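You operate a simulated robot arm through the tools that you are given. There is no shell and no other tool. Be economical: measure what you need, move in short steps, check, and stop when the job is done.

The job below is to be done with a simulated two-armed robot. You get a single attempt, and the scene is never put back.

## Task
Pick up the overflow pipe with the smallest size on its label from the top of the measuring bench with one hand, pass it to the other hand and put it on the top of the lamp bar rack.

Only the result counts: the job must be done as asked and must still hold three seconds after the hand-in. Knocking over, shifting, dropping, spilling or breaking anything else fails it.

## Robot
Two 6-joint arms with two-finger parallel grippers on one trunk, on a base that drives. Base frame: it is fixed to the floor where the robot stands at the start and does not move with it; the origin is under the middle of the robot, x ahead of it, y to its left, z up; the surface under the hand at the start is at about z = 860. Readings come in mm, rad, newtons and seconds.
The left shoulder is at the start at [280, 185, 1055], the right one opposite. With the tool pointing down near the work surface each hand reaches from about 560 to 940 mm from the robot's upright axis, wherever it stands, measured 20 degrees to its own side. Places, roughly: top of the lamp bar rack [700, 800, 900]. Payload 1.57 kg a hand.
The TCP of each hand is the grasp point between the finger pads, 30 mm short of the fingertips. In the tool frame z runs along the fingers and y along their closing line. Largest opening 80 mm; finger width 17, thickness 12; the body of the gripper, 40 by 82 mm, starts 80 mm behind the TCP.
Orientation is that of the tool frame in the base frame, as a unit quaternion [w, x, y, z]. With the fingers straight down and closing along the base's y, the tool's x points along the base's -x, its y along +y and its z along -z.

## Interface
- The arms move only by the tool jog_arm. It takes "left_rows", "right_rows" or both (then of equal length, played together; a hand with none holds still); each is a list of rows, each a list of 6 numbers: the shift along the tool's x, y, z in units of 50 mm (1.0 is 50 mm), then the turn, a rotation vector about the tool's x, y, z in units of 8 degrees (1.0 is 8 degrees). In form: [[x, y, z, wx, wy, wz], ...]. A call has 1 to 20 rows; each row shifts and turns the commanded pose from where the row before left it, along the tool's axes as they then stand. "left_gripper" and "right_gripper" are, for a hand that has rows, the gripper command, from -1 (shut) to 1 (fully open), values between in proportion, set as the call begins (left out, the last holds). A call with a number of a shift or a turn outside -1 to 1 is refused whole. A row lasts 0.2 s, in which the tool goes at most 50 mm and 0.15 rad; a call with a longer step from one row to the next is refused whole, and so is a gripper value outside its range. Where a pose cannot be reached the arm comes as near as it can. A force on the tool above 40 N (or 10 N above the force at the start of the call, whichever is more), or a blocked arm, ends the call early, and 0.2 s more pass. Each finger travels about 153 mm/s and halts on what it meets, pressing with about 35 N; the grip force reading is that of the motor and also rises with nothing between the fingers. The clock runs only during rows and for 0.2 s after the last one: add rows that do not move to give the fingers time. The reply holds the time, the measured pose of the TCP, the force on the tool along the base axes, the opening and the grip force, in the units named above and with some noise, with the torque about the TCP (base axes, N m) and any sound that the robot's microphone picked up, and new pictures: "views" is both (left out), scene, wrist or none (wrist: the cameras of the hands that moved).
- Cameras (640 x 400 px; columns grow to the right, rows downward): "scene" is now at [246.5, -17, 1503.5]; the picture's right is [-0.24, -0.97, 0.00], its down [-0.71, 0.17, -0.69] and it looks along [0.67, -0.16, -0.73] (base axes); focal length 214 px, centre (320, 200). "left" rides on the left gripper at [72, 7, -122] in its tool frame; the picture's right is [-0.09, 1.00, 0.00], its down [-0.84, -0.08, -0.54] and it looks along [-0.54, -0.05, 0.84] (tool axes); focal length 238 px, centre (320, 200). "right" rides on the right gripper at [72, -7, -122] in its tool frame; the picture's right is [0.09, 1.00, 0.00], its down [-0.84, 0.08, -0.54] and it looks along [-0.54, 0.05, 0.84] (tool axes); focal length 238 px, centre (320, 200). There is no depth. A picture from a camera that has moved, and an enlarged one, comes with that camera's place and axes in the base frame and with its lens. The place of the scene camera against the robot may be out by one fixed shift of up to 18 mm in any direction.
- lift_body(by): slides the trunk up (or, below 0, down) by that many mm; the arms and the scene camera ride with it, the base frame stays. It gives what a move gives, with no picture.
- drive_base(legs): drives the robot by 1 to 6 legs, each [ahead, turn to the left] in mm and rad, along the robot's own axes; the way and the turn of a leg run together, so that a leg with both is an arc; at most 1500 mm and 3.142 rad a leg. The arms and the cameras ride along, it lands a little off, and it stops where it bumps. It gives what a move gives, and a new picture of the scene camera.
- turn_head(pan, tilt): turns the head with the scene camera to pan (to the left, within 1.501 rad either way) and tilt (down, from -0.506 to 1.204), counted from straight ahead of the robot. It gives what a move gives, and a new picture of the scene camera.
- enlarge(camera, box): a new picture of the part [left, top, right, bottom] of that camera's present view, enlarged. It takes no simulated time.
- finish_job(): hands the job in; it is judged then, once.

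Work in short steps. Places have to be worked out from the pictures, the camera data and where the tool is seen: move nearer, look again, correct. Check each grasp and each placing, and mend what went wrong. You have 120 turns and 260 pictures in all, those below and enlarged ones among them. Open the grippers and draw the arms clear of the work before you hand the job in, unless the task says otherwise; then end with one line.

The tools are called after "Call:" as a command line: name --argument value ..., lists and objects as JSON in quotes. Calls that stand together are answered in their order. jog_arm: Moves the arms, as the interface text tells. Its arguments: {"type":"object","properties":{"left_rows":{"type":"array","items":{"type":"array","items":{"type":"number"}}},"left_gripper":{"type":"number"},"right_rows":{"type":"array","items":{"type":"array","items":{"type":"number"}}},"right_gripper":{"type":"number"},"views":{"type":"string","enum":["both","scene","wrist","none"]}},"required":[]} The other tools are called the same way: lift_body (by) slides the trunk up or down; drive_base (legs) drives the base; turn_head (pan, tilt) turns the head that bears the scene camera; enlarge (camera, box) takes an enlarged picture of a part of a camera's view; finish_job () hands the job in.

At the start:

```text
time: 0.0
left_eef_pos: [634.1, -7.9, 1163.1]
left_ee_rot: [0.001, 0.0, 1.0, -0.001]
left_contact_force: [0.1, -0.4, 0.4]
left_ft_torque: [-0.02, 0.01, 0.02]
left_grip_width: 80.0
left_grip_force: 0.2
right_eef_pos: [438.0, -422.9, 1098.0]
right_ee_rot: [0.0, 0.0, 1.0, 0.0]
right_contact_force: [0.1, 0.1, 0.2]
right_ft_torque: [0.03, 0.02, 0.03]
right_grip_width: 80.0
right_grip_force: 0.0
trunk travel left (down, up): [-750.0, 240.0]
robot x, y, heading: [-2.5, -1.2, -0.002]
head pan, tilt: [-0.243, 0.815]
```

scene: 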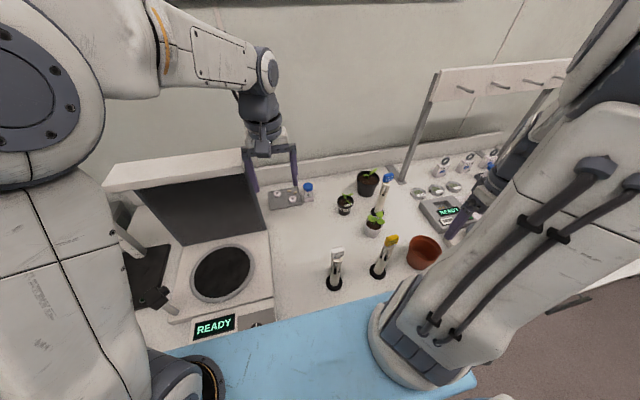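
right: 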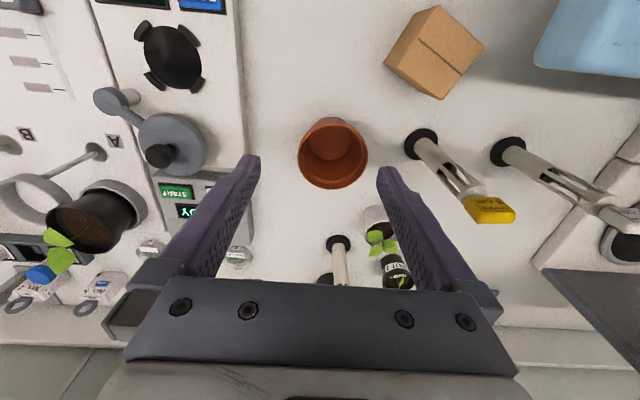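
left: 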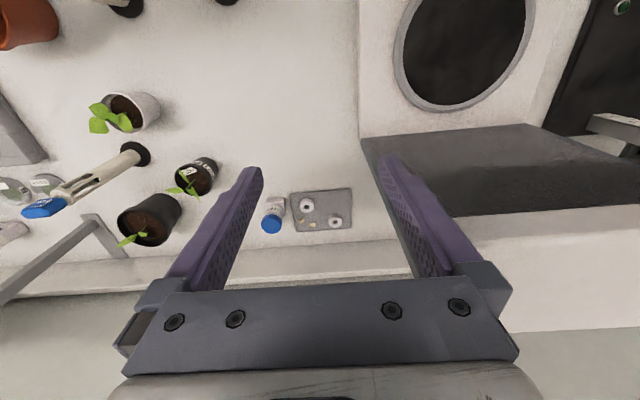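

The bench shows three upright pipes (white, yellow and blue tops) that may be the overflow pipes. I'll enlarge to read their labels.

Call:
enlarge --camera "scene" --box '[300, 150, 460, 300]'

Call:
enlarge --camera "right" --box '[380, 100, 640, 260]'

Call:
enlarge --camera "left" --box '[0, 130, 200, 255]'

```text
2.67 times, centred on (380, 225) of scene
camera zoom: at [246.5, -17.0, 1503.5], right [-0.24, -0.97, 0.0], down [-0.71, 0.17, -0.69], along [0.67, -0.16, -0.73], focal length 572 px, centre (160, 133)
```

zoom: 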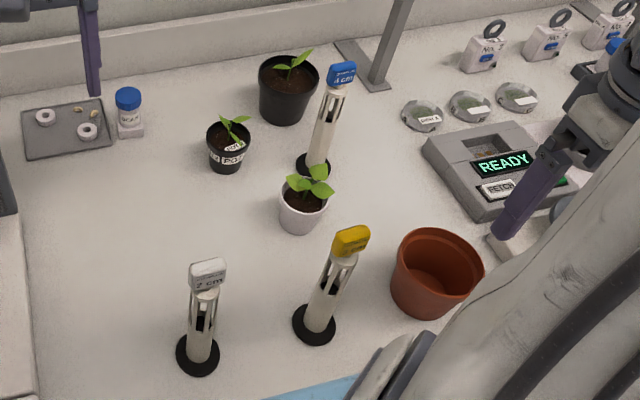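

```text
2.46 times, centred on (510, 180) of right
camera zoom: at [366.7, -429.0, 1219.9], right [-0.09, 1.0, 0.0], down [0.84, 0.08, 0.54], along [0.54, 0.05, -0.84], focal length 587 px, centre (-148, 249)
```

zoom: 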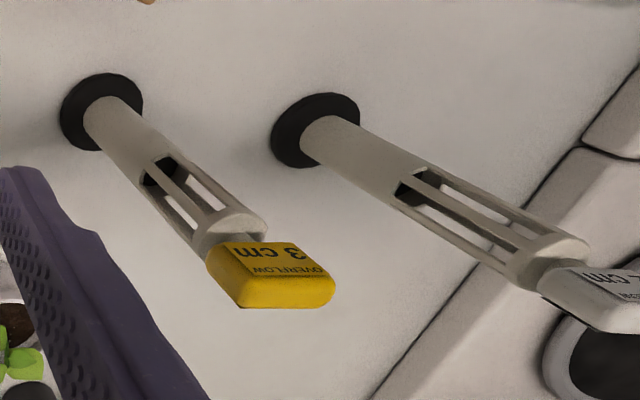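

```text
3.20 times, centred on (100, 192) of left
camera zoom: at [563.3, -2.9, 1285.7], right [0.09, 1.0, 0.0], down [0.84, -0.08, 0.54], along [0.54, -0.05, -0.84], focal length 763 px, centre (1024, 224)
```

zoom: 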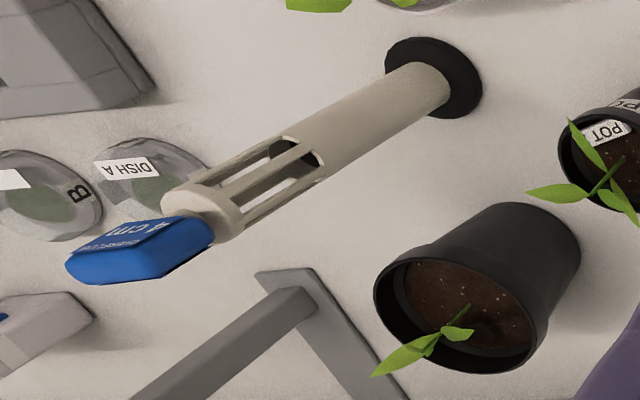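

Yellow reads 3 cm and white 7 cm; blue looks like 4, so I'll check it closer, and the white one too.

Call:
enlarge --camera "scene" --box '[374, 168, 398, 190]'

Call:
enlarge --camera "left" --box '[16, 190, 76, 225]'

Call:
enlarge --camera "scene" --box '[325, 240, 365, 265]'

Call:
turn_head --pan 0.75 --tilt 0.6

```text
16.00 times, centred on (386, 179) of scene
camera zoom: at [246.5, -17.0, 1503.5], right [-0.24, -0.97, 0.0], down [-0.71, 0.17, -0.69], along [0.67, -0.16, -0.73], focal length 3432 px, centre (-736, 536)
```

zoom: 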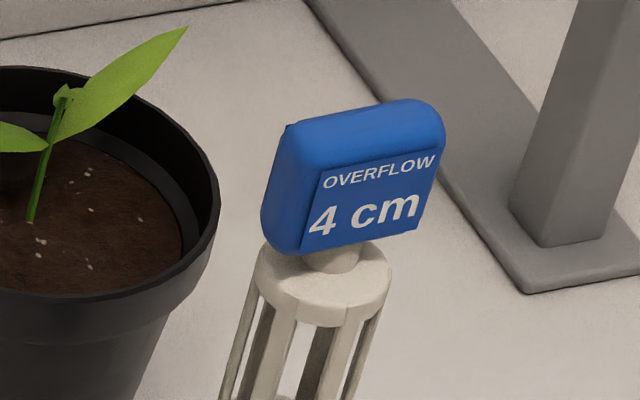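

```text
10.67 times, centred on (46, 208) of left
camera zoom: at [563.3, -2.9, 1285.7], right [0.09, 1.0, 0.0], down [0.84, -0.08, 0.54], along [0.54, -0.05, -0.84], focal length 2542 px, centre (3243, 120)
```

zoom: 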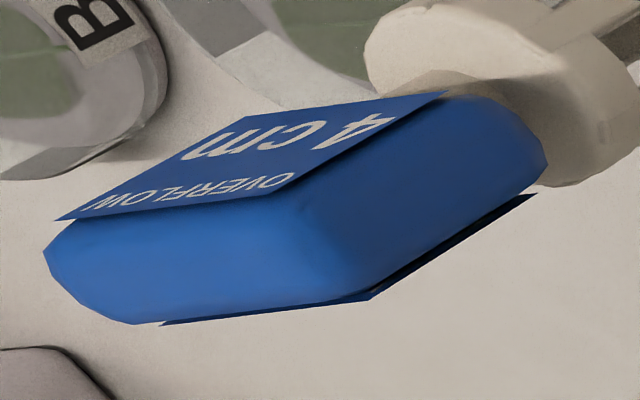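

```text
16.00 times, centred on (345, 252) of scene
camera zoom: at [246.5, -17.0, 1503.5], right [-0.24, -0.97, 0.0], down [-0.71, 0.17, -0.69], along [0.67, -0.16, -0.73], focal length 3432 px, centre (-80, -640)
```

zoom: 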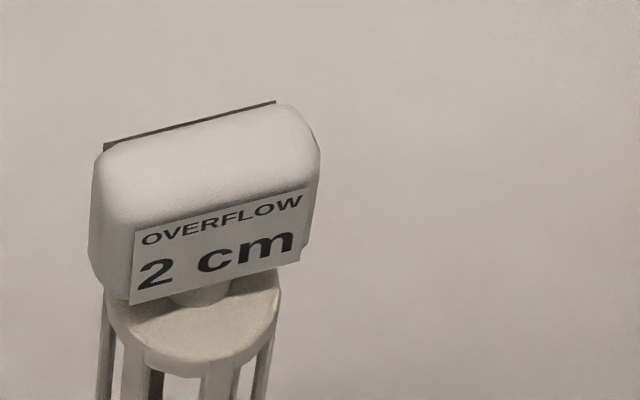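

```text
time: 1.3
left_eef_pos: [632.3, -8.9, 1162.6]
left_ee_rot: [0.0, 0.0, 1.0, 0.0]
left_contact_force: [0.4, 0.5, 0.4]
left_ft_torque: [0.02, -0.04, 0.0]
left_grip_width: 80.2
left_grip_force: 0.1
right_eef_pos: [439.5, -421.2, 1099.0]
right_ee_rot: [0.0, 0.0, 1.0, 0.0]
right_contact_force: [0.5, 0.1, -0.2]
right_ft_torque: [-0.02, -0.02, 0.01]
right_grip_width: 79.9
right_grip_force: 0.0
trunk travel left (down, up): [-750.0, 240.0]
robot x, y, heading: [-0.2, -2.6, 0.0]
head pan, tilt: [0.75, 0.6]
camera scene: at [233.6, 62.5, 1521.6], right [0.68, -0.73, 0.0], down [-0.41, -0.39, -0.82], along [0.6, 0.56, -0.57], focal length 214 px, centre (320, 200)
```

scene: 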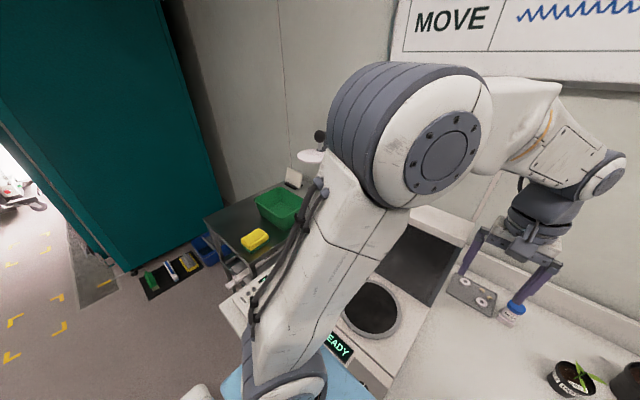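

White is 2 cm, the smallest so far. Now I look at the rack area and the rest of the bench for other pipes.

Call:
enlarge --camera "scene" --box '[190, 130, 350, 300]'

Call:
turn_head --pan -0.8 --tilt 0.7

```text
2.35 times, centred on (270, 215) of scene
camera zoom: at [233.6, 62.5, 1521.6], right [0.68, -0.73, 0.0], down [-0.41, -0.39, -0.82], along [0.6, 0.56, -0.57], focal length 505 px, centre (438, 165)
```

zoom: 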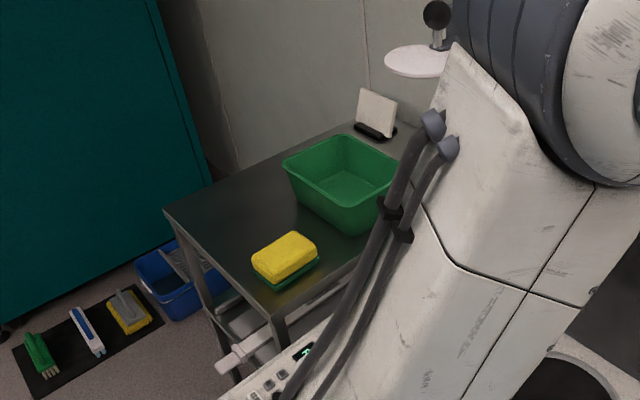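

```text
time: 2.9
left_eef_pos: [634.3, -9.5, 1163.2]
left_ee_rot: [0.0, 0.0, 1.0, 0.0]
left_contact_force: [0.0, 0.0, -0.2]
left_ft_torque: [-0.01, -0.02, 0.0]
left_grip_width: 79.7
left_grip_force: 0.0
right_eef_pos: [438.2, -422.1, 1098.4]
right_ee_rot: [0.0, 0.0, 1.0, 0.001]
right_contact_force: [0.0, -0.1, 0.0]
right_ft_torque: [-0.01, 0.02, -0.03]
right_grip_width: 79.9
right_grip_force: 0.1
trunk travel left (down, up): [-750.0, 240.0]
robot x, y, heading: [-2.8, -0.9, 0.0]
head pan, tilt: [-0.799, 0.7]
camera scene: at [228.2, -58.6, 1512.9], right [-0.72, -0.7, 0.0], down [-0.45, 0.46, -0.76], along [0.53, -0.55, -0.64], focal length 214 px, centre (320, 200)
```

scene: 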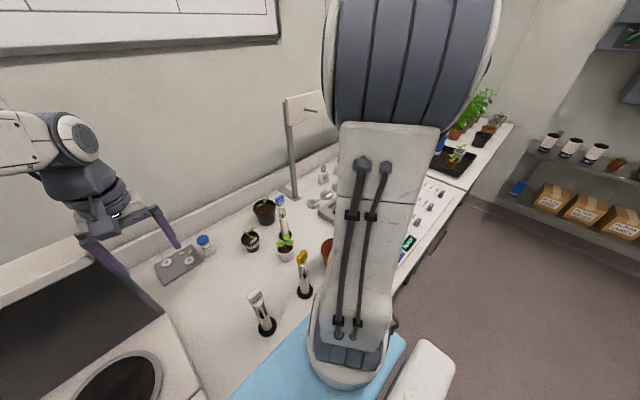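

White 2 cm stands at about (482, -118), too close for a comfortable tilted grasp. I back the robot off 280 mm and look again.

Call:
drive_base --legs '[[-280, 0]]'

Call:
turn_head --pan -0.1 --tilt 0.6

```text
time: 4.8
left_eef_pos: [351.6, -8.0, 1163.8]
left_ee_rot: [0.0, 0.0, 1.0, 0.0]
left_contact_force: [0.0, 0.3, 0.3]
left_ft_torque: [0.01, 0.01, 0.02]
left_grip_width: 80.1
left_grip_force: 0.0
right_eef_pos: [155.9, -422.3, 1098.6]
right_ee_rot: [0.0, 0.0, 1.0, -0.001]
right_contact_force: [0.7, 0.1, -0.3]
right_ft_torque: [0.01, 0.0, 0.01]
right_grip_width: 80.0
right_grip_force: 0.0
trunk travel left (down, up): [-750.0, 240.0]
robot x, y, heading: [-283.0, -3.7, 0.005]
head pan, tilt: [-0.799, 0.7]
camera scene: at [-54.4, -58.6, 1512.9], right [-0.72, -0.7, 0.0], down [-0.45, 0.46, -0.76], along [0.53, -0.55, -0.64], focal length 214 px, centre (320, 200)
```

scene: 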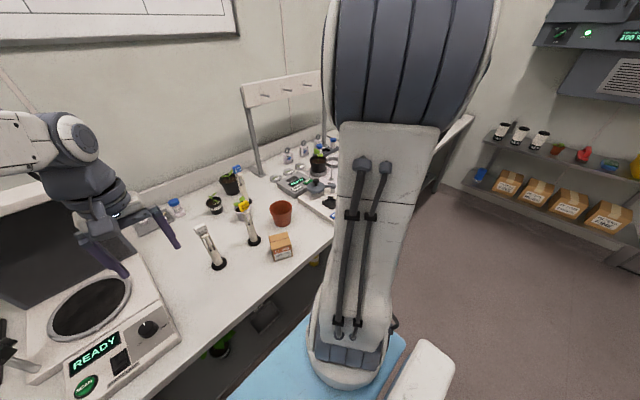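

```text
time: 5.9
left_eef_pos: [350.8, -8.7, 1163.6]
left_ee_rot: [0.001, 0.0, 1.0, 0.0]
left_contact_force: [0.2, -0.5, 0.9]
left_ft_torque: [0.0, 0.0, 0.0]
left_grip_width: 80.4
left_grip_force: 0.2
right_eef_pos: [155.7, -422.4, 1099.2]
right_ee_rot: [0.0, 0.0, 1.0, 0.0]
right_contact_force: [0.2, 0.3, -0.7]
right_ft_torque: [0.02, -0.02, 0.04]
right_grip_width: 80.0
right_grip_force: 0.1
trunk travel left (down, up): [-750.0, 240.0]
robot x, y, heading: [-281.2, -0.6, -0.001]
head pan, tilt: [-0.099, 0.6]
camera scene: at [-26.1, -6.6, 1521.6], right [-0.1, -0.99, 0.0], down [-0.56, 0.06, -0.82], along [0.82, -0.08, -0.57], focal length 214 px, centre (320, 200)
```

scene: 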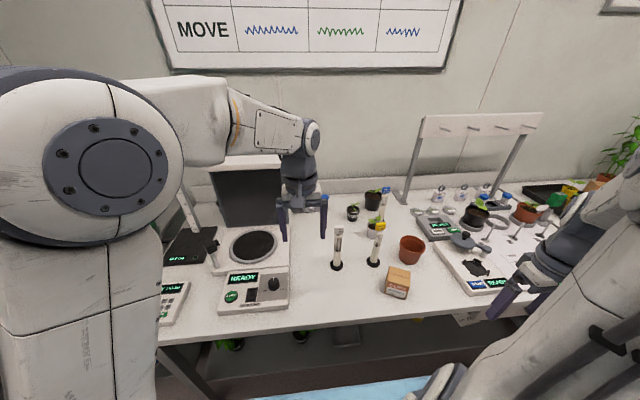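

The base moved to x = -281, and the bench front is clear. I move the left hand aside by 200 mm, bring the right hand in front of the white pipe, and tilt it 48° forward.

Call:
jog_arm --right_rows '[[-0.56, 0.76, 0.1, 0, 0, 0], [-0.56, 0.76, 0.1, 0, 0, 0], [-0.56, 0.76, 0.1, 0, 0, 0], [-0.56, 0.76, 0.1, 0, 0, 0], [-0.56, 0.76, 0.1, 0, 0, 0], [-0.56, 0.76, 0.1, 0, 0, 0], [-0.56, 0.76, 0.1, 0, 0, 0], [-0.56, 0.76, 0.1, 0, 0, 0], [0, 0, 0, 0, -1, 0], [0, 0, 0, 0, -1, 0], [0, 0, 0, 0, -1, 0], [0, 0, 0, 0, -1, 0], [0, 0, 0, 0, -1, 0], [0, 0, 0, 0, -1, 0]]' --left_rows '[[0, 0.9, 0, 0, 0, 0], [0, 0.9, 0, 0, 0, 0], [0, 0.9, 0, 0, 0, 0], [0, 0.9, 0, 0, 0, 0], [0, 0.4, 0, 0, 0, 0], [0, 0, 0, 0, 0, 0], [0, 0, 0, 0, 0, 0], [0, 0, 0, 0, 0, 0], [0, 0, 0, 0, 0, 0], [0, 0, 0, 0, 0, 0], [0, 0, 0, 0, 0, 0], [0, 0, 0, 0, 0, 0], [0, 0, 0, 0, 0, 0], [0, 0, 0, 0, 0, 0]]' --right_gripper 1 --left_gripper 1

```text
time: 8.9
left_eef_pos: [350.6, 191.3, 1164.0]
left_ee_rot: [0.0, 0.0, 1.0, 0.0]
left_contact_force: [0.3, 0.6, -0.6]
left_ft_torque: [-0.04, -0.02, 0.0]
left_grip_width: 79.8
left_grip_force: 0.1
right_eef_pos: [377.7, -130.3, 1056.0]
right_ee_rot: [0.275, 0.006, 0.961, -0.026]
right_contact_force: [-0.1, -0.7, -0.7]
right_ft_torque: [0.01, -0.02, 0.0]
right_grip_width: 79.7
right_grip_force: 0.1
right hand out of reach, approached as far as the arm can: row 13, 14
trunk travel left (down, up): [-750.0, 240.0]
robot x, y, heading: [-283.4, 0.4, -0.003]
head pan, tilt: [-0.099, 0.6]
camera scene: at [-26.1, -6.4, 1521.6], right [-0.1, -1.0, 0.0], down [-0.56, 0.06, -0.83], along [0.82, -0.08, -0.56], focal length 214 px, centre (320, 200)
camera right: at [252.0, -129.8, 1121.2], right [-0.05, 0.99, -0.09], down [0.43, 0.11, 0.9], along [0.9, 0.01, -0.43], focal length 238 px, centre (320, 200)
camera left: at [279.6, 197.1, 1287.1], right [0.09, 1.0, 0.0], down [0.84, -0.08, 0.54], along [0.54, -0.05, -0.84], focal length 238 px, centre (320, 200)
```

scene: 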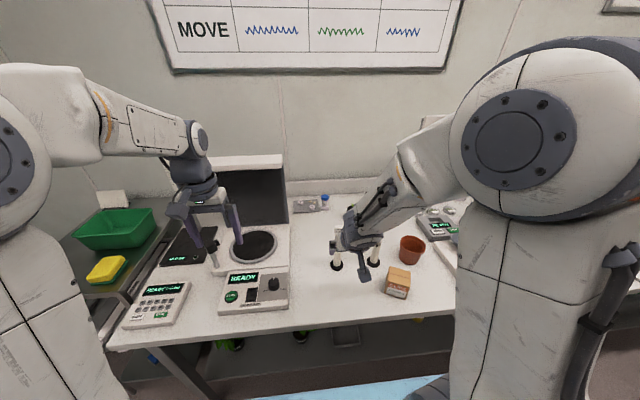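
right: 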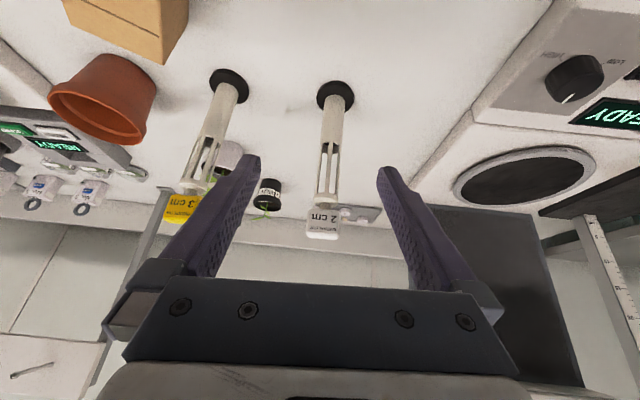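
left: 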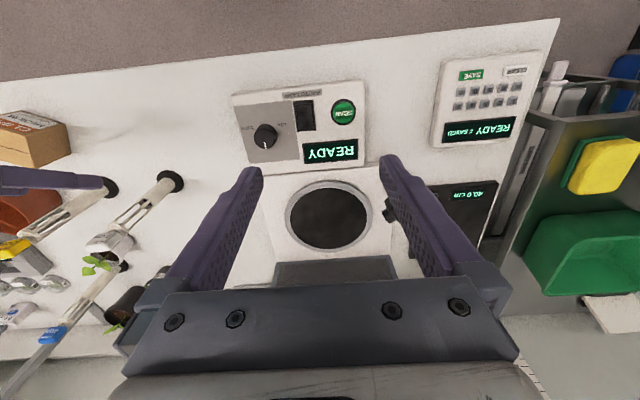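

The tilt stopped at about 32° because of the high shoulder. The pipe base is at about (477, -121), the cap top at about z = 1055, and the solid tube reaches about z = 948. I lower the trunk by 130 mm to flatten the wrist angle.

Call:
lift_body --by -130

Call:
jog_arm --right_rows '[[0, 0, 0, 0, -1, 0], [0, 0, 0, 0, -1, 0]]'

```text
time: 10.5
left_eef_pos: [351.0, 190.3, 1034.7]
left_ee_rot: [0.0, 0.0, 1.0, 0.0]
left_contact_force: [0.2, 0.2, 0.3]
left_ft_torque: [0.01, 0.0, 0.01]
left_grip_width: 79.8
left_grip_force: 0.0
right_eef_pos: [379.3, -129.1, 926.0]
right_ee_rot: [0.276, 0.007, 0.961, -0.027]
right_contact_force: [-0.7, 0.1, 0.5]
right_ft_torque: [0.01, 0.03, 0.0]
right_grip_width: 80.2
right_grip_force: 0.0
trunk travel left (down, up): [-620.0, 370.0]
robot x, y, heading: [-282.6, -2.5, -0.001]
head pan, tilt: [-0.099, 0.6]
```

```text
time: 11.1
left_eef_pos: [350.9, 191.9, 1035.5]
left_ee_rot: [0.0, 0.0, 1.0, 0.0]
left_contact_force: [-0.2, 1.6, 0.2]
left_ft_torque: [0.05, 0.01, 0.03]
left_grip_width: 79.9
left_grip_force: 0.0
right_eef_pos: [382.2, -133.2, 926.1]
right_ee_rot: [0.371, 0.007, 0.928, -0.039]
right_contact_force: [0.5, 1.2, 0.1]
right_ft_torque: [0.01, -0.01, 0.0]
right_grip_width: 80.1
right_grip_force: 0.0
right hand out of reach, approached as far as the arm can: row 1, 2
trunk travel left (down, up): [-620.0, 370.0]
robot x, y, heading: [-282.9, 5.6, -0.003]
head pan, tilt: [-0.099, 0.6]
camera scene: at [-26.1, -6.4, 1391.6], right [-0.1, -1.0, 0.0], down [-0.56, 0.06, -0.83], along [0.82, -0.08, -0.56], focal length 214 px, centre (320, 200)
camera right: at [245.3, -131.8, 965.3], right [-0.03, 0.99, -0.13], down [0.24, 0.13, 0.96], along [0.97, -0.01, -0.24], focal length 238 px, centre (320, 200)
```

scene: 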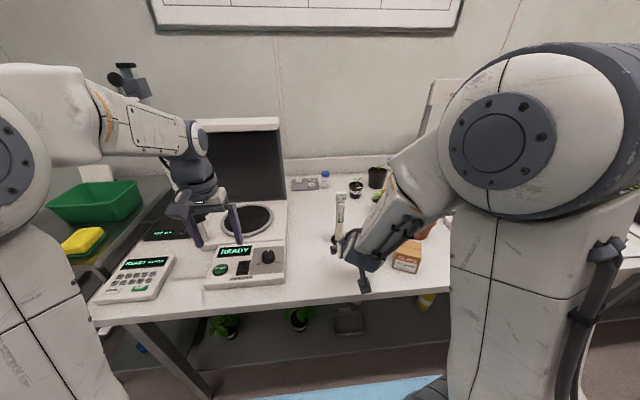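
right: 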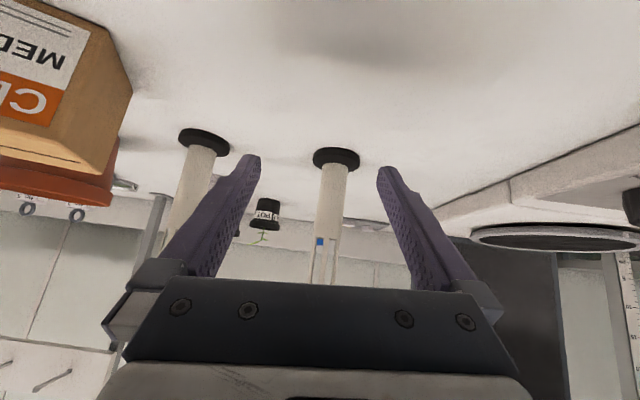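

The tilt is now about 44° at z = 926 and the pipe sits between the fingers' line. I move forward about 60% of the remaining 96 mm and check.

Call:
jog_arm --right_rows '[[-0.24, 0.1, 0.3, 0, 0, 0], [-0.24, 0.1, 0.3, 0, 0, 0], [-0.24, 0.1, 0.3, 0, 0, 0]]'

```text
time: 11.9
left_eef_pos: [349.5, 192.6, 1034.1]
left_ee_rot: [0.0, 0.0, 1.0, 0.0]
left_contact_force: [0.5, 0.4, 0.7]
left_ft_torque: [0.02, -0.01, 0.01]
left_grip_width: 79.9
left_grip_force: 0.1
right_eef_pos: [439.9, -121.5, 918.2]
right_ee_rot: [0.371, 0.005, 0.928, -0.038]
right_contact_force: [0.0, -0.2, -0.3]
right_ft_torque: [0.0, -0.01, -0.04]
right_grip_width: 80.2
right_grip_force: 0.0
trunk travel left (down, up): [-620.0, 370.0]
robot x, y, heading: [-280.7, 2.9, -0.001]
head pan, tilt: [-0.099, 0.6]
camera scene: at [-26.2, -6.4, 1391.6], right [-0.1, -1.0, 0.0], down [-0.56, 0.06, -0.83], along [0.82, -0.08, -0.56], focal length 214 px, centre (320, 200)
camera right: at [303.3, -120.4, 956.3], right [-0.03, 0.99, -0.13], down [0.24, 0.13, 0.96], along [0.97, 0.0, -0.24], focal length 238 px, centre (320, 200)
```

scene: 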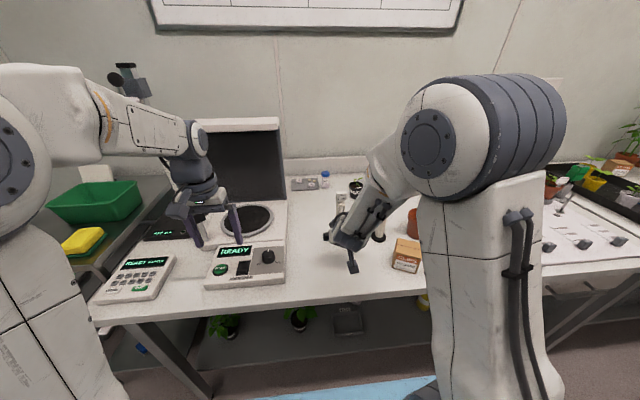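
right: 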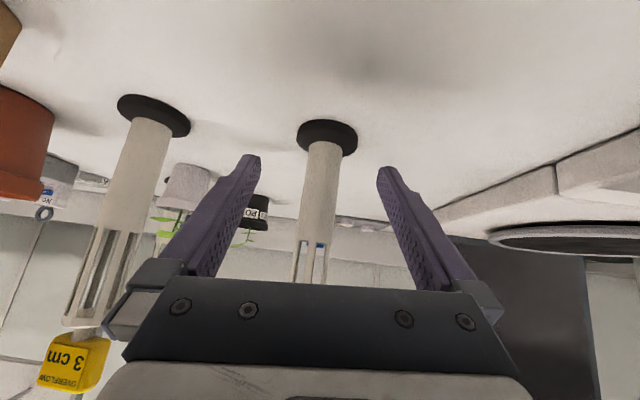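

The pipe is centred at (478, -120). I make the final 38 mm advance to straddle it at z of about 908.

Call:
jog_arm --right_rows '[[-0.21, 0.03, 0.33, 0, 0, 0], [-0.21, 0.03, 0.33, 0, 0, 0]]' --views "wrist"

```text
time: 12.5
left_eef_pos: [349.0, 190.9, 1034.8]
left_ee_rot: [0.0, 0.0, 1.0, 0.001]
left_contact_force: [0.2, -0.4, 0.3]
left_ft_torque: [0.02, 0.0, -0.02]
left_grip_width: 79.8
left_grip_force: 0.1
right_eef_pos: [476.2, -122.0, 909.2]
right_ee_rot: [0.371, 0.007, 0.928, -0.039]
right_contact_force: [-0.9, -1.3, -0.2]
right_ft_torque: [0.02, 0.0, 0.02]
right_grip_width: 80.1
right_grip_force: 0.0
trunk travel left (down, up): [-620.0, 370.0]
robot x, y, heading: [-282.0, -2.5, 0.001]
head pan, tilt: [-0.099, 0.6]
camera right: at [340.3, -119.9, 947.7], right [-0.03, 0.99, -0.13], down [0.24, 0.13, 0.96], along [0.97, 0.0, -0.24], focal length 238 px, centre (320, 200)
```

right: 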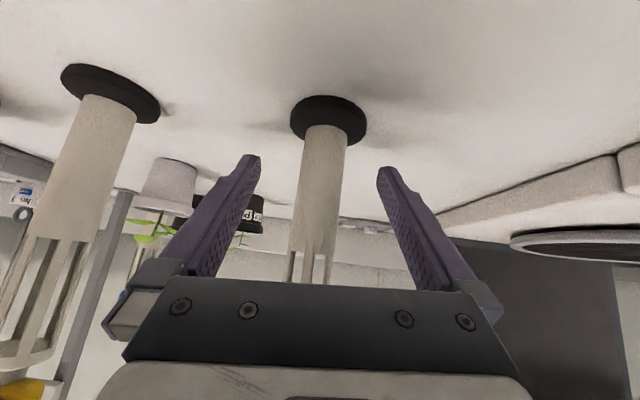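

The pipe sits at TCP depth. The hand is rolled about 4°, so I level it and then close.

Call:
jog_arm --right_rows '[[0, 0, 0, -0.35, 0.02, 0.33]]' --views "none"

Call:
jog_arm --right_rows '[[0, 0, 0, 0, 0, 0], [0, 0, 0, 0, 0, 0], [0, 0, 0, 0, 0, 0]]' --right_gripper -1

```text
time: 12.9
left_eef_pos: [349.9, 192.7, 1036.0]
left_ee_rot: [0.0, 0.0, 1.0, 0.0]
left_contact_force: [0.0, 0.7, -0.4]
left_ft_torque: [-0.04, -0.03, 0.01]
left_grip_width: 79.7
left_grip_force: 0.1
right_eef_pos: [476.6, -122.0, 909.0]
right_ee_rot: [0.37, 0.018, 0.929, -0.007]
right_contact_force: [-0.2, 0.3, 0.3]
right_ft_torque: [-0.05, 0.04, -0.01]
right_grip_width: 80.0
right_grip_force: 0.2
trunk travel left (down, up): [-620.0, 370.0]
robot x, y, heading: [-280.7, -0.7, -0.001]
head pan, tilt: [-0.099, 0.6]
```

```text
time: 13.7
left_eef_pos: [350.0, 190.9, 1035.4]
left_ee_rot: [0.0, 0.0, 1.0, 0.0]
left_contact_force: [-0.3, 0.7, -0.8]
left_ft_torque: [0.0, -0.01, 0.0]
left_grip_width: 80.0
left_grip_force: 0.1
right_eef_pos: [477.4, -122.3, 908.6]
right_ee_rot: [0.37, 0.018, 0.929, -0.007]
right_contact_force: [0.2, -0.8, 1.0]
right_ft_torque: [-0.04, 0.02, 0.01]
right_grip_width: 25.8
right_grip_force: 34.7
trunk travel left (down, up): [-620.0, 370.0]
robot x, y, heading: [-284.5, -2.9, -0.001]
head pan, tilt: [-0.099, 0.6]
camera scene: at [-26.1, -6.4, 1391.6], right [-0.1, -1.0, 0.0], down [-0.56, 0.06, -0.83], along [0.82, -0.08, -0.56], focal length 214 px, centre (320, 200)
camera right: at [340.6, -122.5, 947.1], right [-0.03, 1.0, -0.06], down [0.24, 0.07, 0.97], along [0.97, 0.01, -0.24], focal length 238 px, centre (320, 200)
```

scene: 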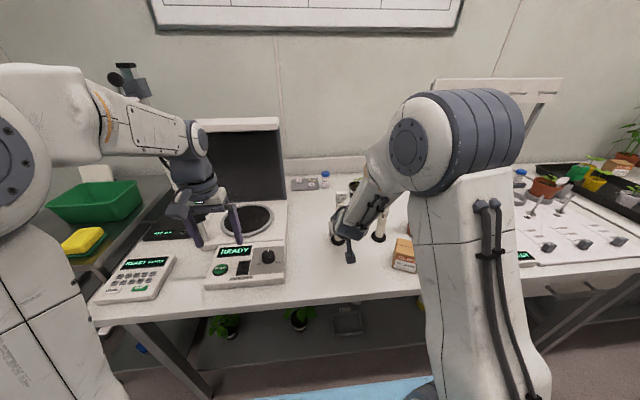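
right: 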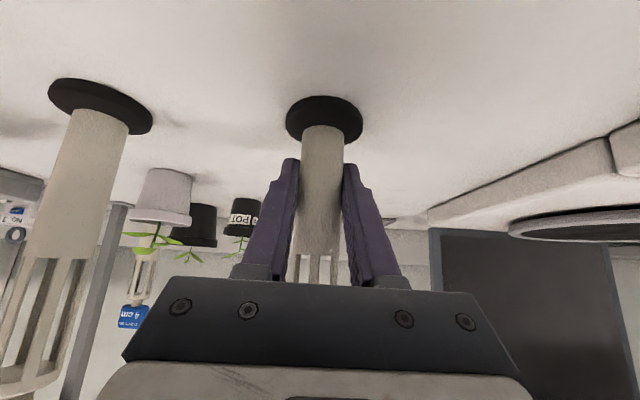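

Gripped at 25.8 mm. I lift with the trunk by 150 mm, which keeps the arm's configuration.

Call:
lift_body --by 150

Call:
enlarge --camera "right" --box '[0, 0, 640, 400]'

```text
time: 15.4
left_eef_pos: [350.5, 192.9, 1185.1]
left_ee_rot: [0.001, 0.0, 1.0, 0.0]
left_contact_force: [-0.4, 0.8, -0.2]
left_ft_torque: [-0.01, 0.01, 0.03]
left_grip_width: 79.9
left_grip_force: 0.1
right_eef_pos: [476.1, -121.3, 1058.9]
right_ee_rot: [0.371, 0.019, 0.928, -0.007]
right_contact_force: [0.3, 0.2, -0.9]
right_ft_torque: [0.0, -0.01, -0.02]
right_grip_width: 25.9
right_grip_force: 34.6
trunk travel left (down, up): [-770.0, 220.0]
robot x, y, heading: [-283.1, 3.9, 0.001]
head pan, tilt: [-0.099, 0.6]
```

```text
1.00 times, centred on (320, 200) of right (not enlarged: the box is as wide or as high as the picture)
camera zoom: at [340.7, -122.5, 1097.0], right [-0.03, 1.0, -0.06], down [0.24, 0.07, 0.97], along [0.97, 0.01, -0.24], focal length 238 px, centre (320, 200)
```

zoom: 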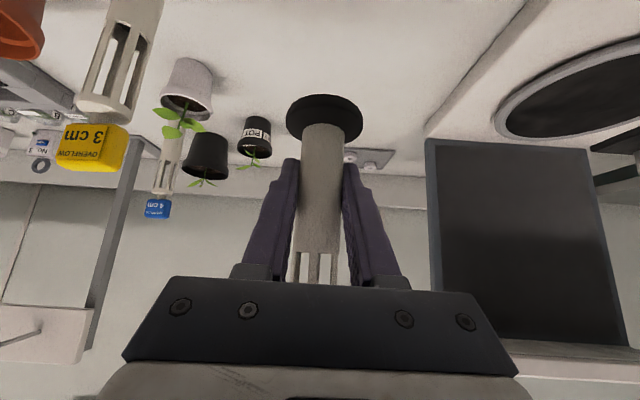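

The pipe is held and upright. I back off 320 mm to do the handover in free air, and look toward the rack.

Call:
drive_base --legs '[[-320, 0]]'

Call:
turn_head --pan 0.5 --tilt 0.45

```text
time: 17.6
left_eef_pos: [29.5, 189.6, 1185.4]
left_ee_rot: [0.0, 0.002, 1.0, 0.0]
left_contact_force: [0.0, 0.2, 0.1]
left_ft_torque: [-0.02, -0.03, 0.01]
left_grip_width: 79.9
left_grip_force: 0.0
right_eef_pos: [154.4, -124.6, 1058.9]
right_ee_rot: [0.37, 0.02, 0.929, -0.008]
right_contact_force: [-0.2, 0.2, -1.5]
right_ft_torque: [0.0, -0.02, -0.01]
right_grip_width: 25.4
right_grip_force: 35.2
trunk travel left (down, up): [-770.0, 220.0]
robot x, y, heading: [-603.4, -1.1, -0.004]
head pan, tilt: [-0.099, 0.6]
camera scene: at [-347.2, -7.0, 1541.5], right [-0.1, -0.99, 0.0], down [-0.56, 0.06, -0.82], along [0.82, -0.09, -0.57], focal length 214 px, centre (320, 200)
```

scene: 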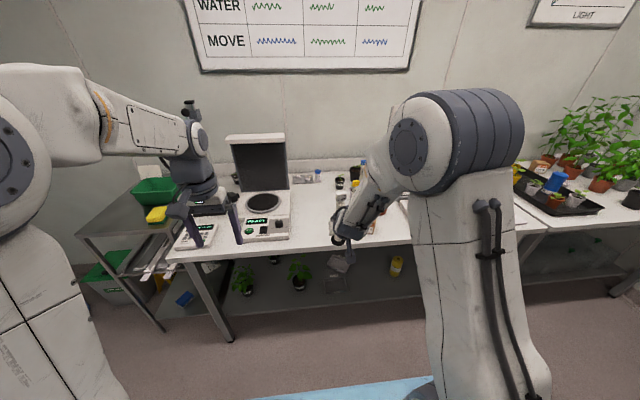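

```text
time: 18.6
left_eef_pos: [29.7, 187.7, 1185.5]
left_ee_rot: [0.0, 0.002, 1.0, 0.0]
left_contact_force: [0.0, 0.3, 0.2]
left_ft_torque: [-0.01, 0.01, -0.01]
left_grip_width: 79.9
left_grip_force: 0.1
right_eef_pos: [154.1, -124.1, 1058.0]
right_ee_rot: [0.37, 0.021, 0.929, -0.009]
right_contact_force: [-0.5, 0.1, -1.0]
right_ft_torque: [-0.03, -0.03, 0.01]
right_grip_width: 24.8
right_grip_force: 35.2
trunk travel left (down, up): [-770.0, 220.0]
robot x, y, heading: [-604.2, 0.3, -0.004]
head pan, tilt: [0.499, 0.45]
camera scene: at [-354.6, 45.7, 1555.1], right [0.47, -0.88, 0.0], down [-0.38, -0.21, -0.9], along [0.79, 0.43, -0.44], focal length 214 px, centre (320, 200)
```

scene: 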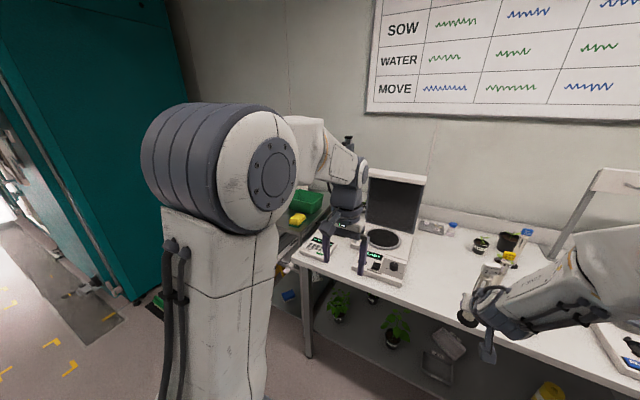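

The rack (grey table with lamp bars on its lower shelf) is in view. Now I move the right hand 114 mm left and bring the left hand over the pipe, above the cap.

Call:
jog_arm --right_rows '[[0, 0.285, 0, 0, 0, 0], [0, 0.285, 0, 0, 0, 0], [0, 0.285, 0, 0, 0, 0], [0, 0.285, 0, 0, 0, 0], [0, 0.285, 0, 0, 0, 0], [0, 0.285, 0, 0, 0, 0], [0, 0.285, 0, 0, 0, 0], [0, 0.285, 0, 0, 0, 0]]' --left_rows '[[0, 0, -0.9, 0, 0, 0], [0, 0, -0.9, 0, 0, 0], [-0.35, -0.5, 0, 0, 0, 0], [-0.35, -0.5, 0, 0, 0, 0], [-0.35, -0.5, 0, 0, 0, 0], [-0.35, -0.5, 0, 0, 0, 0], [-0.35, -0.5, 0, 0, 0, 0], [-0.35, -0.5, 0, 0, 0, 0]]' --right_gripper -1 --left_gripper 1

Call:
turn_head --pan 0.0 --tilt 0.55

```text
time: 20.4
left_eef_pos: [133.8, 39.3, 1274.9]
left_ee_rot: [0.001, 0.002, 1.0, 0.0]
left_contact_force: [0.2, 0.2, 0.4]
left_ft_torque: [0.0, -0.01, 0.0]
left_grip_width: 80.5
left_grip_force: 0.0
right_eef_pos: [160.8, -9.1, 1057.2]
right_ee_rot: [0.371, 0.022, 0.928, -0.008]
right_contact_force: [-0.4, -1.0, -0.1]
right_ft_torque: [-0.04, -0.01, 0.02]
right_grip_width: 24.6
right_grip_force: 35.2
trunk travel left (down, up): [-770.0, 220.0]
robot x, y, heading: [-606.4, -1.7, -0.005]
head pan, tilt: [0.499, 0.45]
camera scene: at [-354.7, 45.9, 1555.1], right [0.48, -0.88, 0.0], down [-0.38, -0.21, -0.9], along [0.79, 0.43, -0.44], focal length 214 px, centre (320, 200)
camera right: at [23.7, -10.4, 1096.2], right [-0.02, 1.0, -0.06], down [0.24, 0.07, 0.97], along [0.97, 0.01, -0.24], focal length 238 px, centre (320, 200)
camera left: at [63.9, 44.4, 1396.9], right [0.1, 1.0, 0.0], down [0.84, -0.08, 0.54], along [0.54, -0.05, -0.84], focal length 238 px, centre (320, 200)
```

scene: 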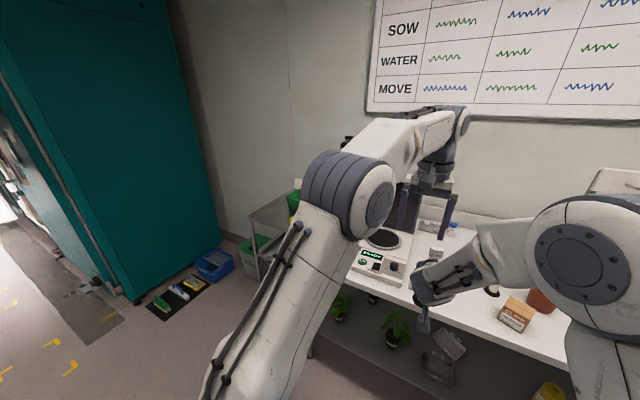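
right: 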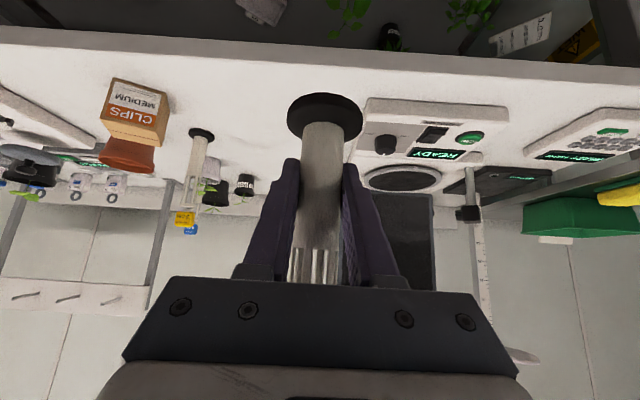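
left: 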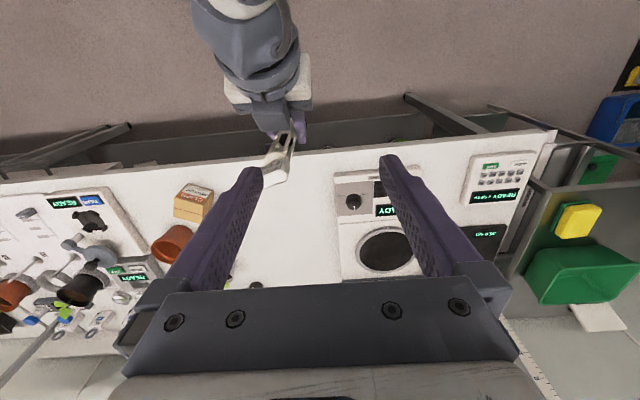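

```text
time: 21.3
left_eef_pos: [134.7, 37.9, 1276.6]
left_ee_rot: [0.0, 0.002, 1.0, 0.0]
left_contact_force: [-0.1, 0.6, 0.0]
left_ft_torque: [-0.02, 0.0, -0.02]
left_grip_width: 80.1
left_grip_force: 0.1
right_eef_pos: [160.0, -11.0, 1058.0]
right_ee_rot: [0.371, 0.021, 0.929, -0.008]
right_contact_force: [-0.6, 0.2, -1.8]
right_ft_torque: [0.04, -0.04, 0.01]
right_grip_width: 24.7
right_grip_force: 35.2
trunk travel left (down, up): [-770.0, 220.0]
robot x, y, heading: [-603.3, 3.0, -0.002]
head pan, tilt: [0.0, 0.55]
camera scene: at [-345.6, 1.8, 1546.1], right [0.0, -1.0, 0.0], down [-0.52, 0.0, -0.85], along [0.85, 0.0, -0.52], focal length 214 px, centre (320, 200)
```

scene: 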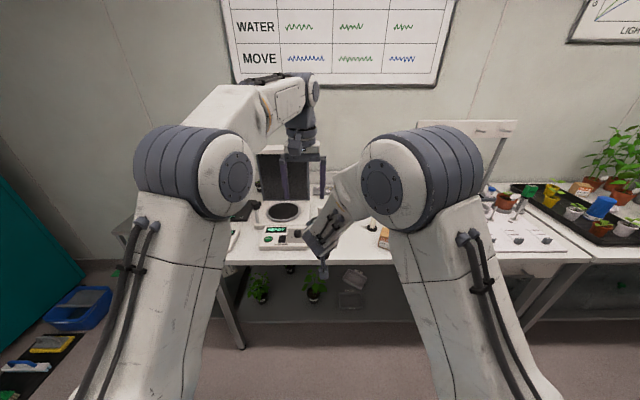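

The left camera puts the cap near (156, -6). I enlarge to check the pipe's tilt and shape.

Call:
enlarge --camera "left" --box '[200, 60, 360, 220]'

```text
2.50 times, centred on (280, 140) of left
camera zoom: at [63.7, 44.7, 1396.8], right [0.1, 1.0, 0.0], down [0.84, -0.08, 0.54], along [0.54, -0.05, -0.84], focal length 596 px, centre (420, 350)
```

zoom: 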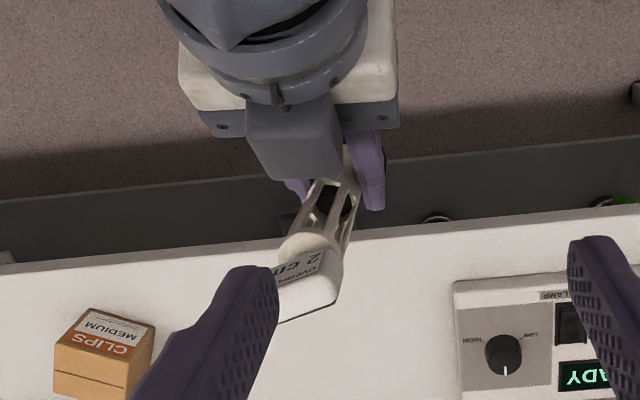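

The cap is wide along about y (yawed 15°), centred near (160, -11), and wider than the tube. So I'll grip the cap from above with the left hand, well clear of the right hand, starting with centring and a 15° yaw.

Call:
jog_arm --left_rows '[[-0.253, -0.49, 0, 0, 0, 0], [-0.253, -0.49, 0, 0, 0, 0], [0, 0, 0, 0, 0, -0.97], [0, 0, 0, 0, 0, -0.97], [0, 0, 0.5, 0, 0, 0]]'

Call:
enlarge --camera "left" --box '[220, 100, 420, 225]'

Call:
enlarge --camera "scene" --box '[250, 120, 380, 290]'

```text
time: 22.5
left_eef_pos: [157.1, -9.7, 1249.8]
left_ee_rot: [-0.001, -0.134, 0.991, 0.0]
left_contact_force: [-0.8, -0.6, 0.3]
left_ft_torque: [0.02, -0.04, -0.03]
left_grip_width: 80.1
left_grip_force: 0.0
right_eef_pos: [160.2, -10.0, 1057.5]
right_ee_rot: [0.371, 0.021, 0.928, -0.008]
right_contact_force: [0.2, 0.9, -1.2]
right_ft_torque: [-0.02, -0.02, 0.02]
right_grip_width: 24.5
right_grip_force: 35.2
trunk travel left (down, up): [-770.0, 220.0]
robot x, y, heading: [-603.3, -1.6, -0.004]
head pan, tilt: [0.0, 0.55]
camera scene: at [-345.6, 1.7, 1546.1], right [0.0, -1.0, 0.0], down [-0.52, 0.0, -0.85], along [0.85, 0.0, -0.52], focal length 214 px, centre (320, 200)
camera left: at [88.4, -23.9, 1371.7], right [-0.17, 0.98, 0.0], down [0.83, 0.15, 0.54], along [0.53, 0.09, -0.84], focal length 238 px, centre (320, 200)
```

scene: 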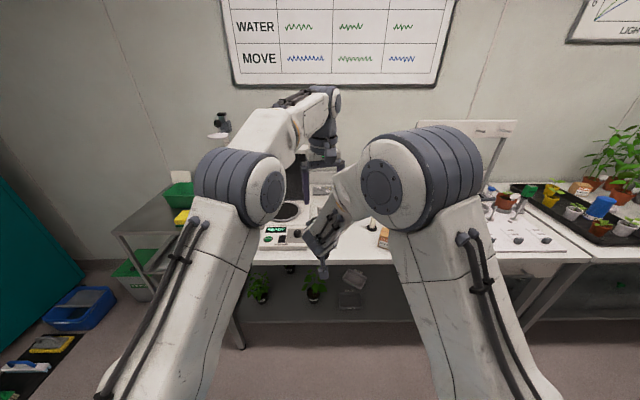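
left: 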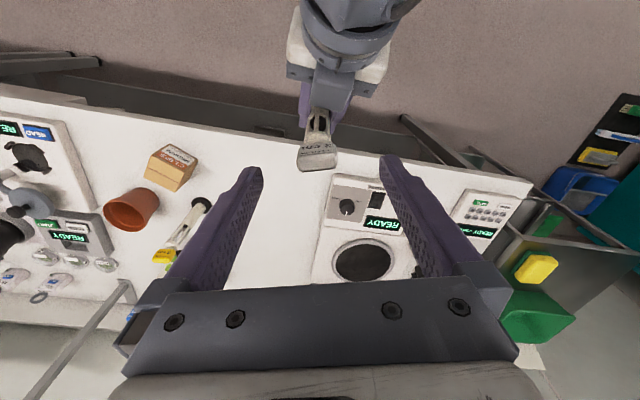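

```text
3.20 times, centred on (320, 162) of left
camera zoom: at [88.4, -23.9, 1371.7], right [-0.17, 0.98, 0.0], down [0.83, 0.15, 0.54], along [0.53, 0.09, -0.84], focal length 763 px, centre (320, 320)
```

zoom: 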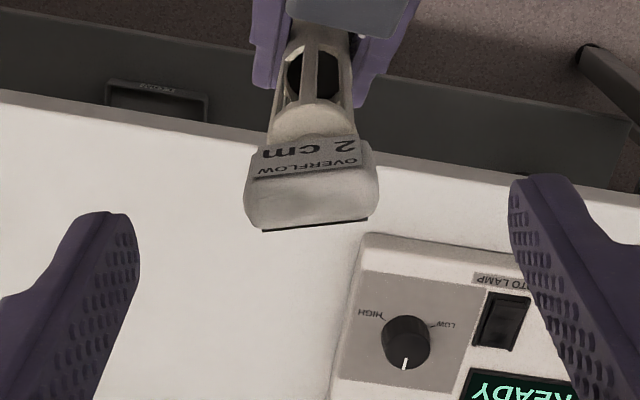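

```text
2.35 times, centred on (315, 205) of scene
camera zoom: at [-345.6, 1.7, 1546.1], right [0.0, -1.0, 0.0], down [-0.52, 0.0, -0.85], along [0.85, 0.0, -0.52], focal length 505 px, centre (332, 188)
```

zoom: 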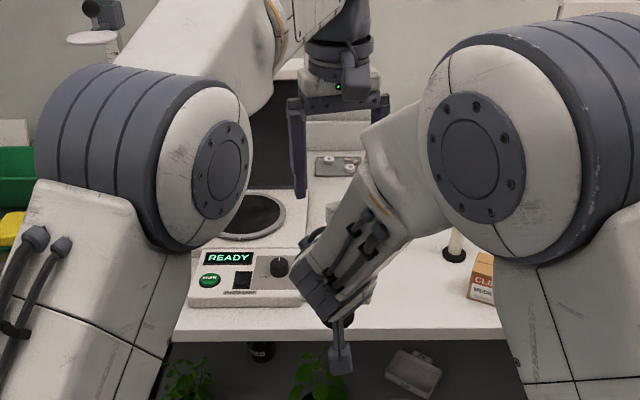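

The fingers straddle the cap centre and are aligned to about 1°. I correct by 3 mm, descend 67 mm and look.

Call:
jog_arm --left_rows '[[-0.05, -0.06, 0, 0, 0, 0], [0, 0, 0.335, 0, 0, 0], [0, 0, 0.335, 0, 0, 0], [0, 0, 0.335, 0, 0, 0], [0, 0, 0.335, 0, 0, 0]]'

```text
time: 23.7
left_eef_pos: [164.0, -13.0, 1182.8]
left_ee_rot: [0.0, -0.133, 0.991, 0.0]
left_contact_force: [-0.7, -0.5, -0.4]
left_ft_torque: [-0.01, -0.01, 0.02]
left_grip_width: 80.0
left_grip_force: 0.0
right_eef_pos: [161.1, -10.3, 1057.8]
right_ee_rot: [0.371, 0.02, 0.928, -0.008]
right_contact_force: [-0.3, -0.8, -2.1]
right_ft_torque: [0.01, -0.04, 0.03]
right_grip_width: 24.6
right_grip_force: 34.9
trunk travel left (down, up): [-770.0, 220.0]
robot x, y, heading: [-603.9, 0.0, -0.001]
head pan, tilt: [0.0, 0.55]
camera scene: at [-345.7, 1.7, 1546.1], right [0.0, -1.0, 0.0], down [-0.52, 0.0, -0.85], along [0.85, 0.0, -0.52], focal length 214 px, centre (320, 200)
camera left: at [93.8, -25.6, 1304.4], right [-0.17, 0.98, 0.0], down [0.83, 0.15, 0.54], along [0.53, 0.09, -0.84], focal length 238 px, centre (320, 200)
```

scene: 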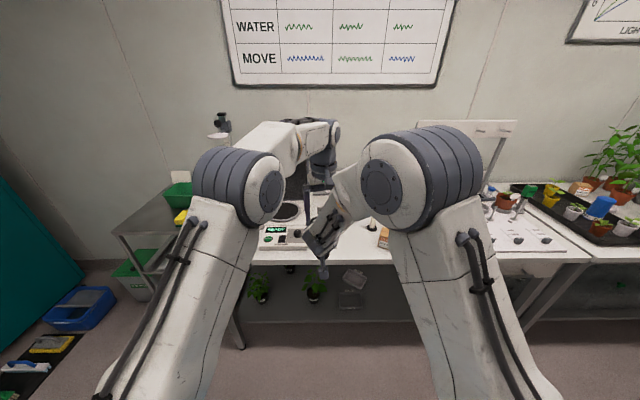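
left: 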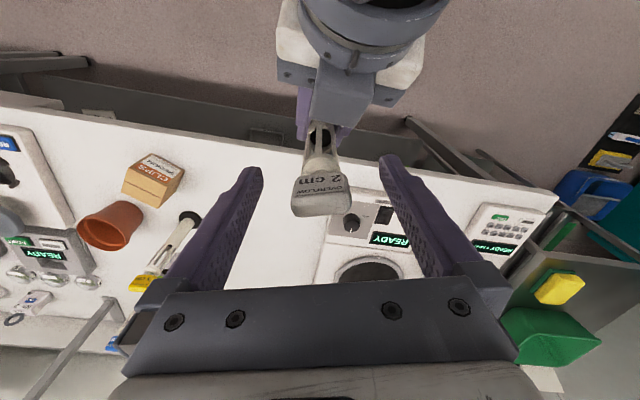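

The cap (top at z of about 1201) sits at the left TCP. I close the left gripper.

Call:
jog_arm --left_rows '[[0, 0, 0, 0, 0, 0], [0, 0, 0, 0, 0, 0], [0, 0, 0, 0, 0, 0]]' --left_gripper -1 --views "wrist"

```text
time: 24.5
left_eef_pos: [164.0, -11.8, 1182.0]
left_ee_rot: [0.001, -0.133, 0.991, 0.0]
left_contact_force: [0.1, 1.6, -0.9]
left_ft_torque: [0.15, 0.05, 0.38]
left_grip_width: 33.7
left_grip_force: 35.2
right_eef_pos: [160.8, -10.2, 1058.2]
right_ee_rot: [0.371, 0.021, 0.928, -0.009]
right_contact_force: [-0.7, -1.8, -1.0]
right_ft_torque: [0.08, -0.02, -0.36]
right_grip_width: 24.4
right_grip_force: 35.3
trunk travel left (down, up): [-770.0, 220.0]
robot x, y, heading: [-605.3, 1.0, -0.001]
head pan, tilt: [0.0, 0.55]
camera left: at [93.9, -25.5, 1304.5], right [-0.17, 0.98, 0.0], down [0.83, 0.15, 0.54], along [0.53, 0.1, -0.84], focal length 238 px, centre (320, 200)
```

left: 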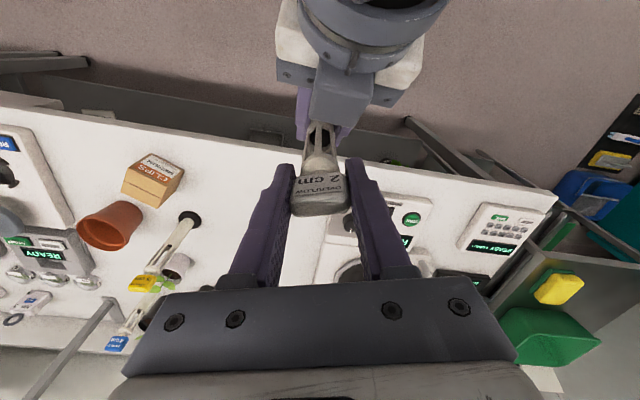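

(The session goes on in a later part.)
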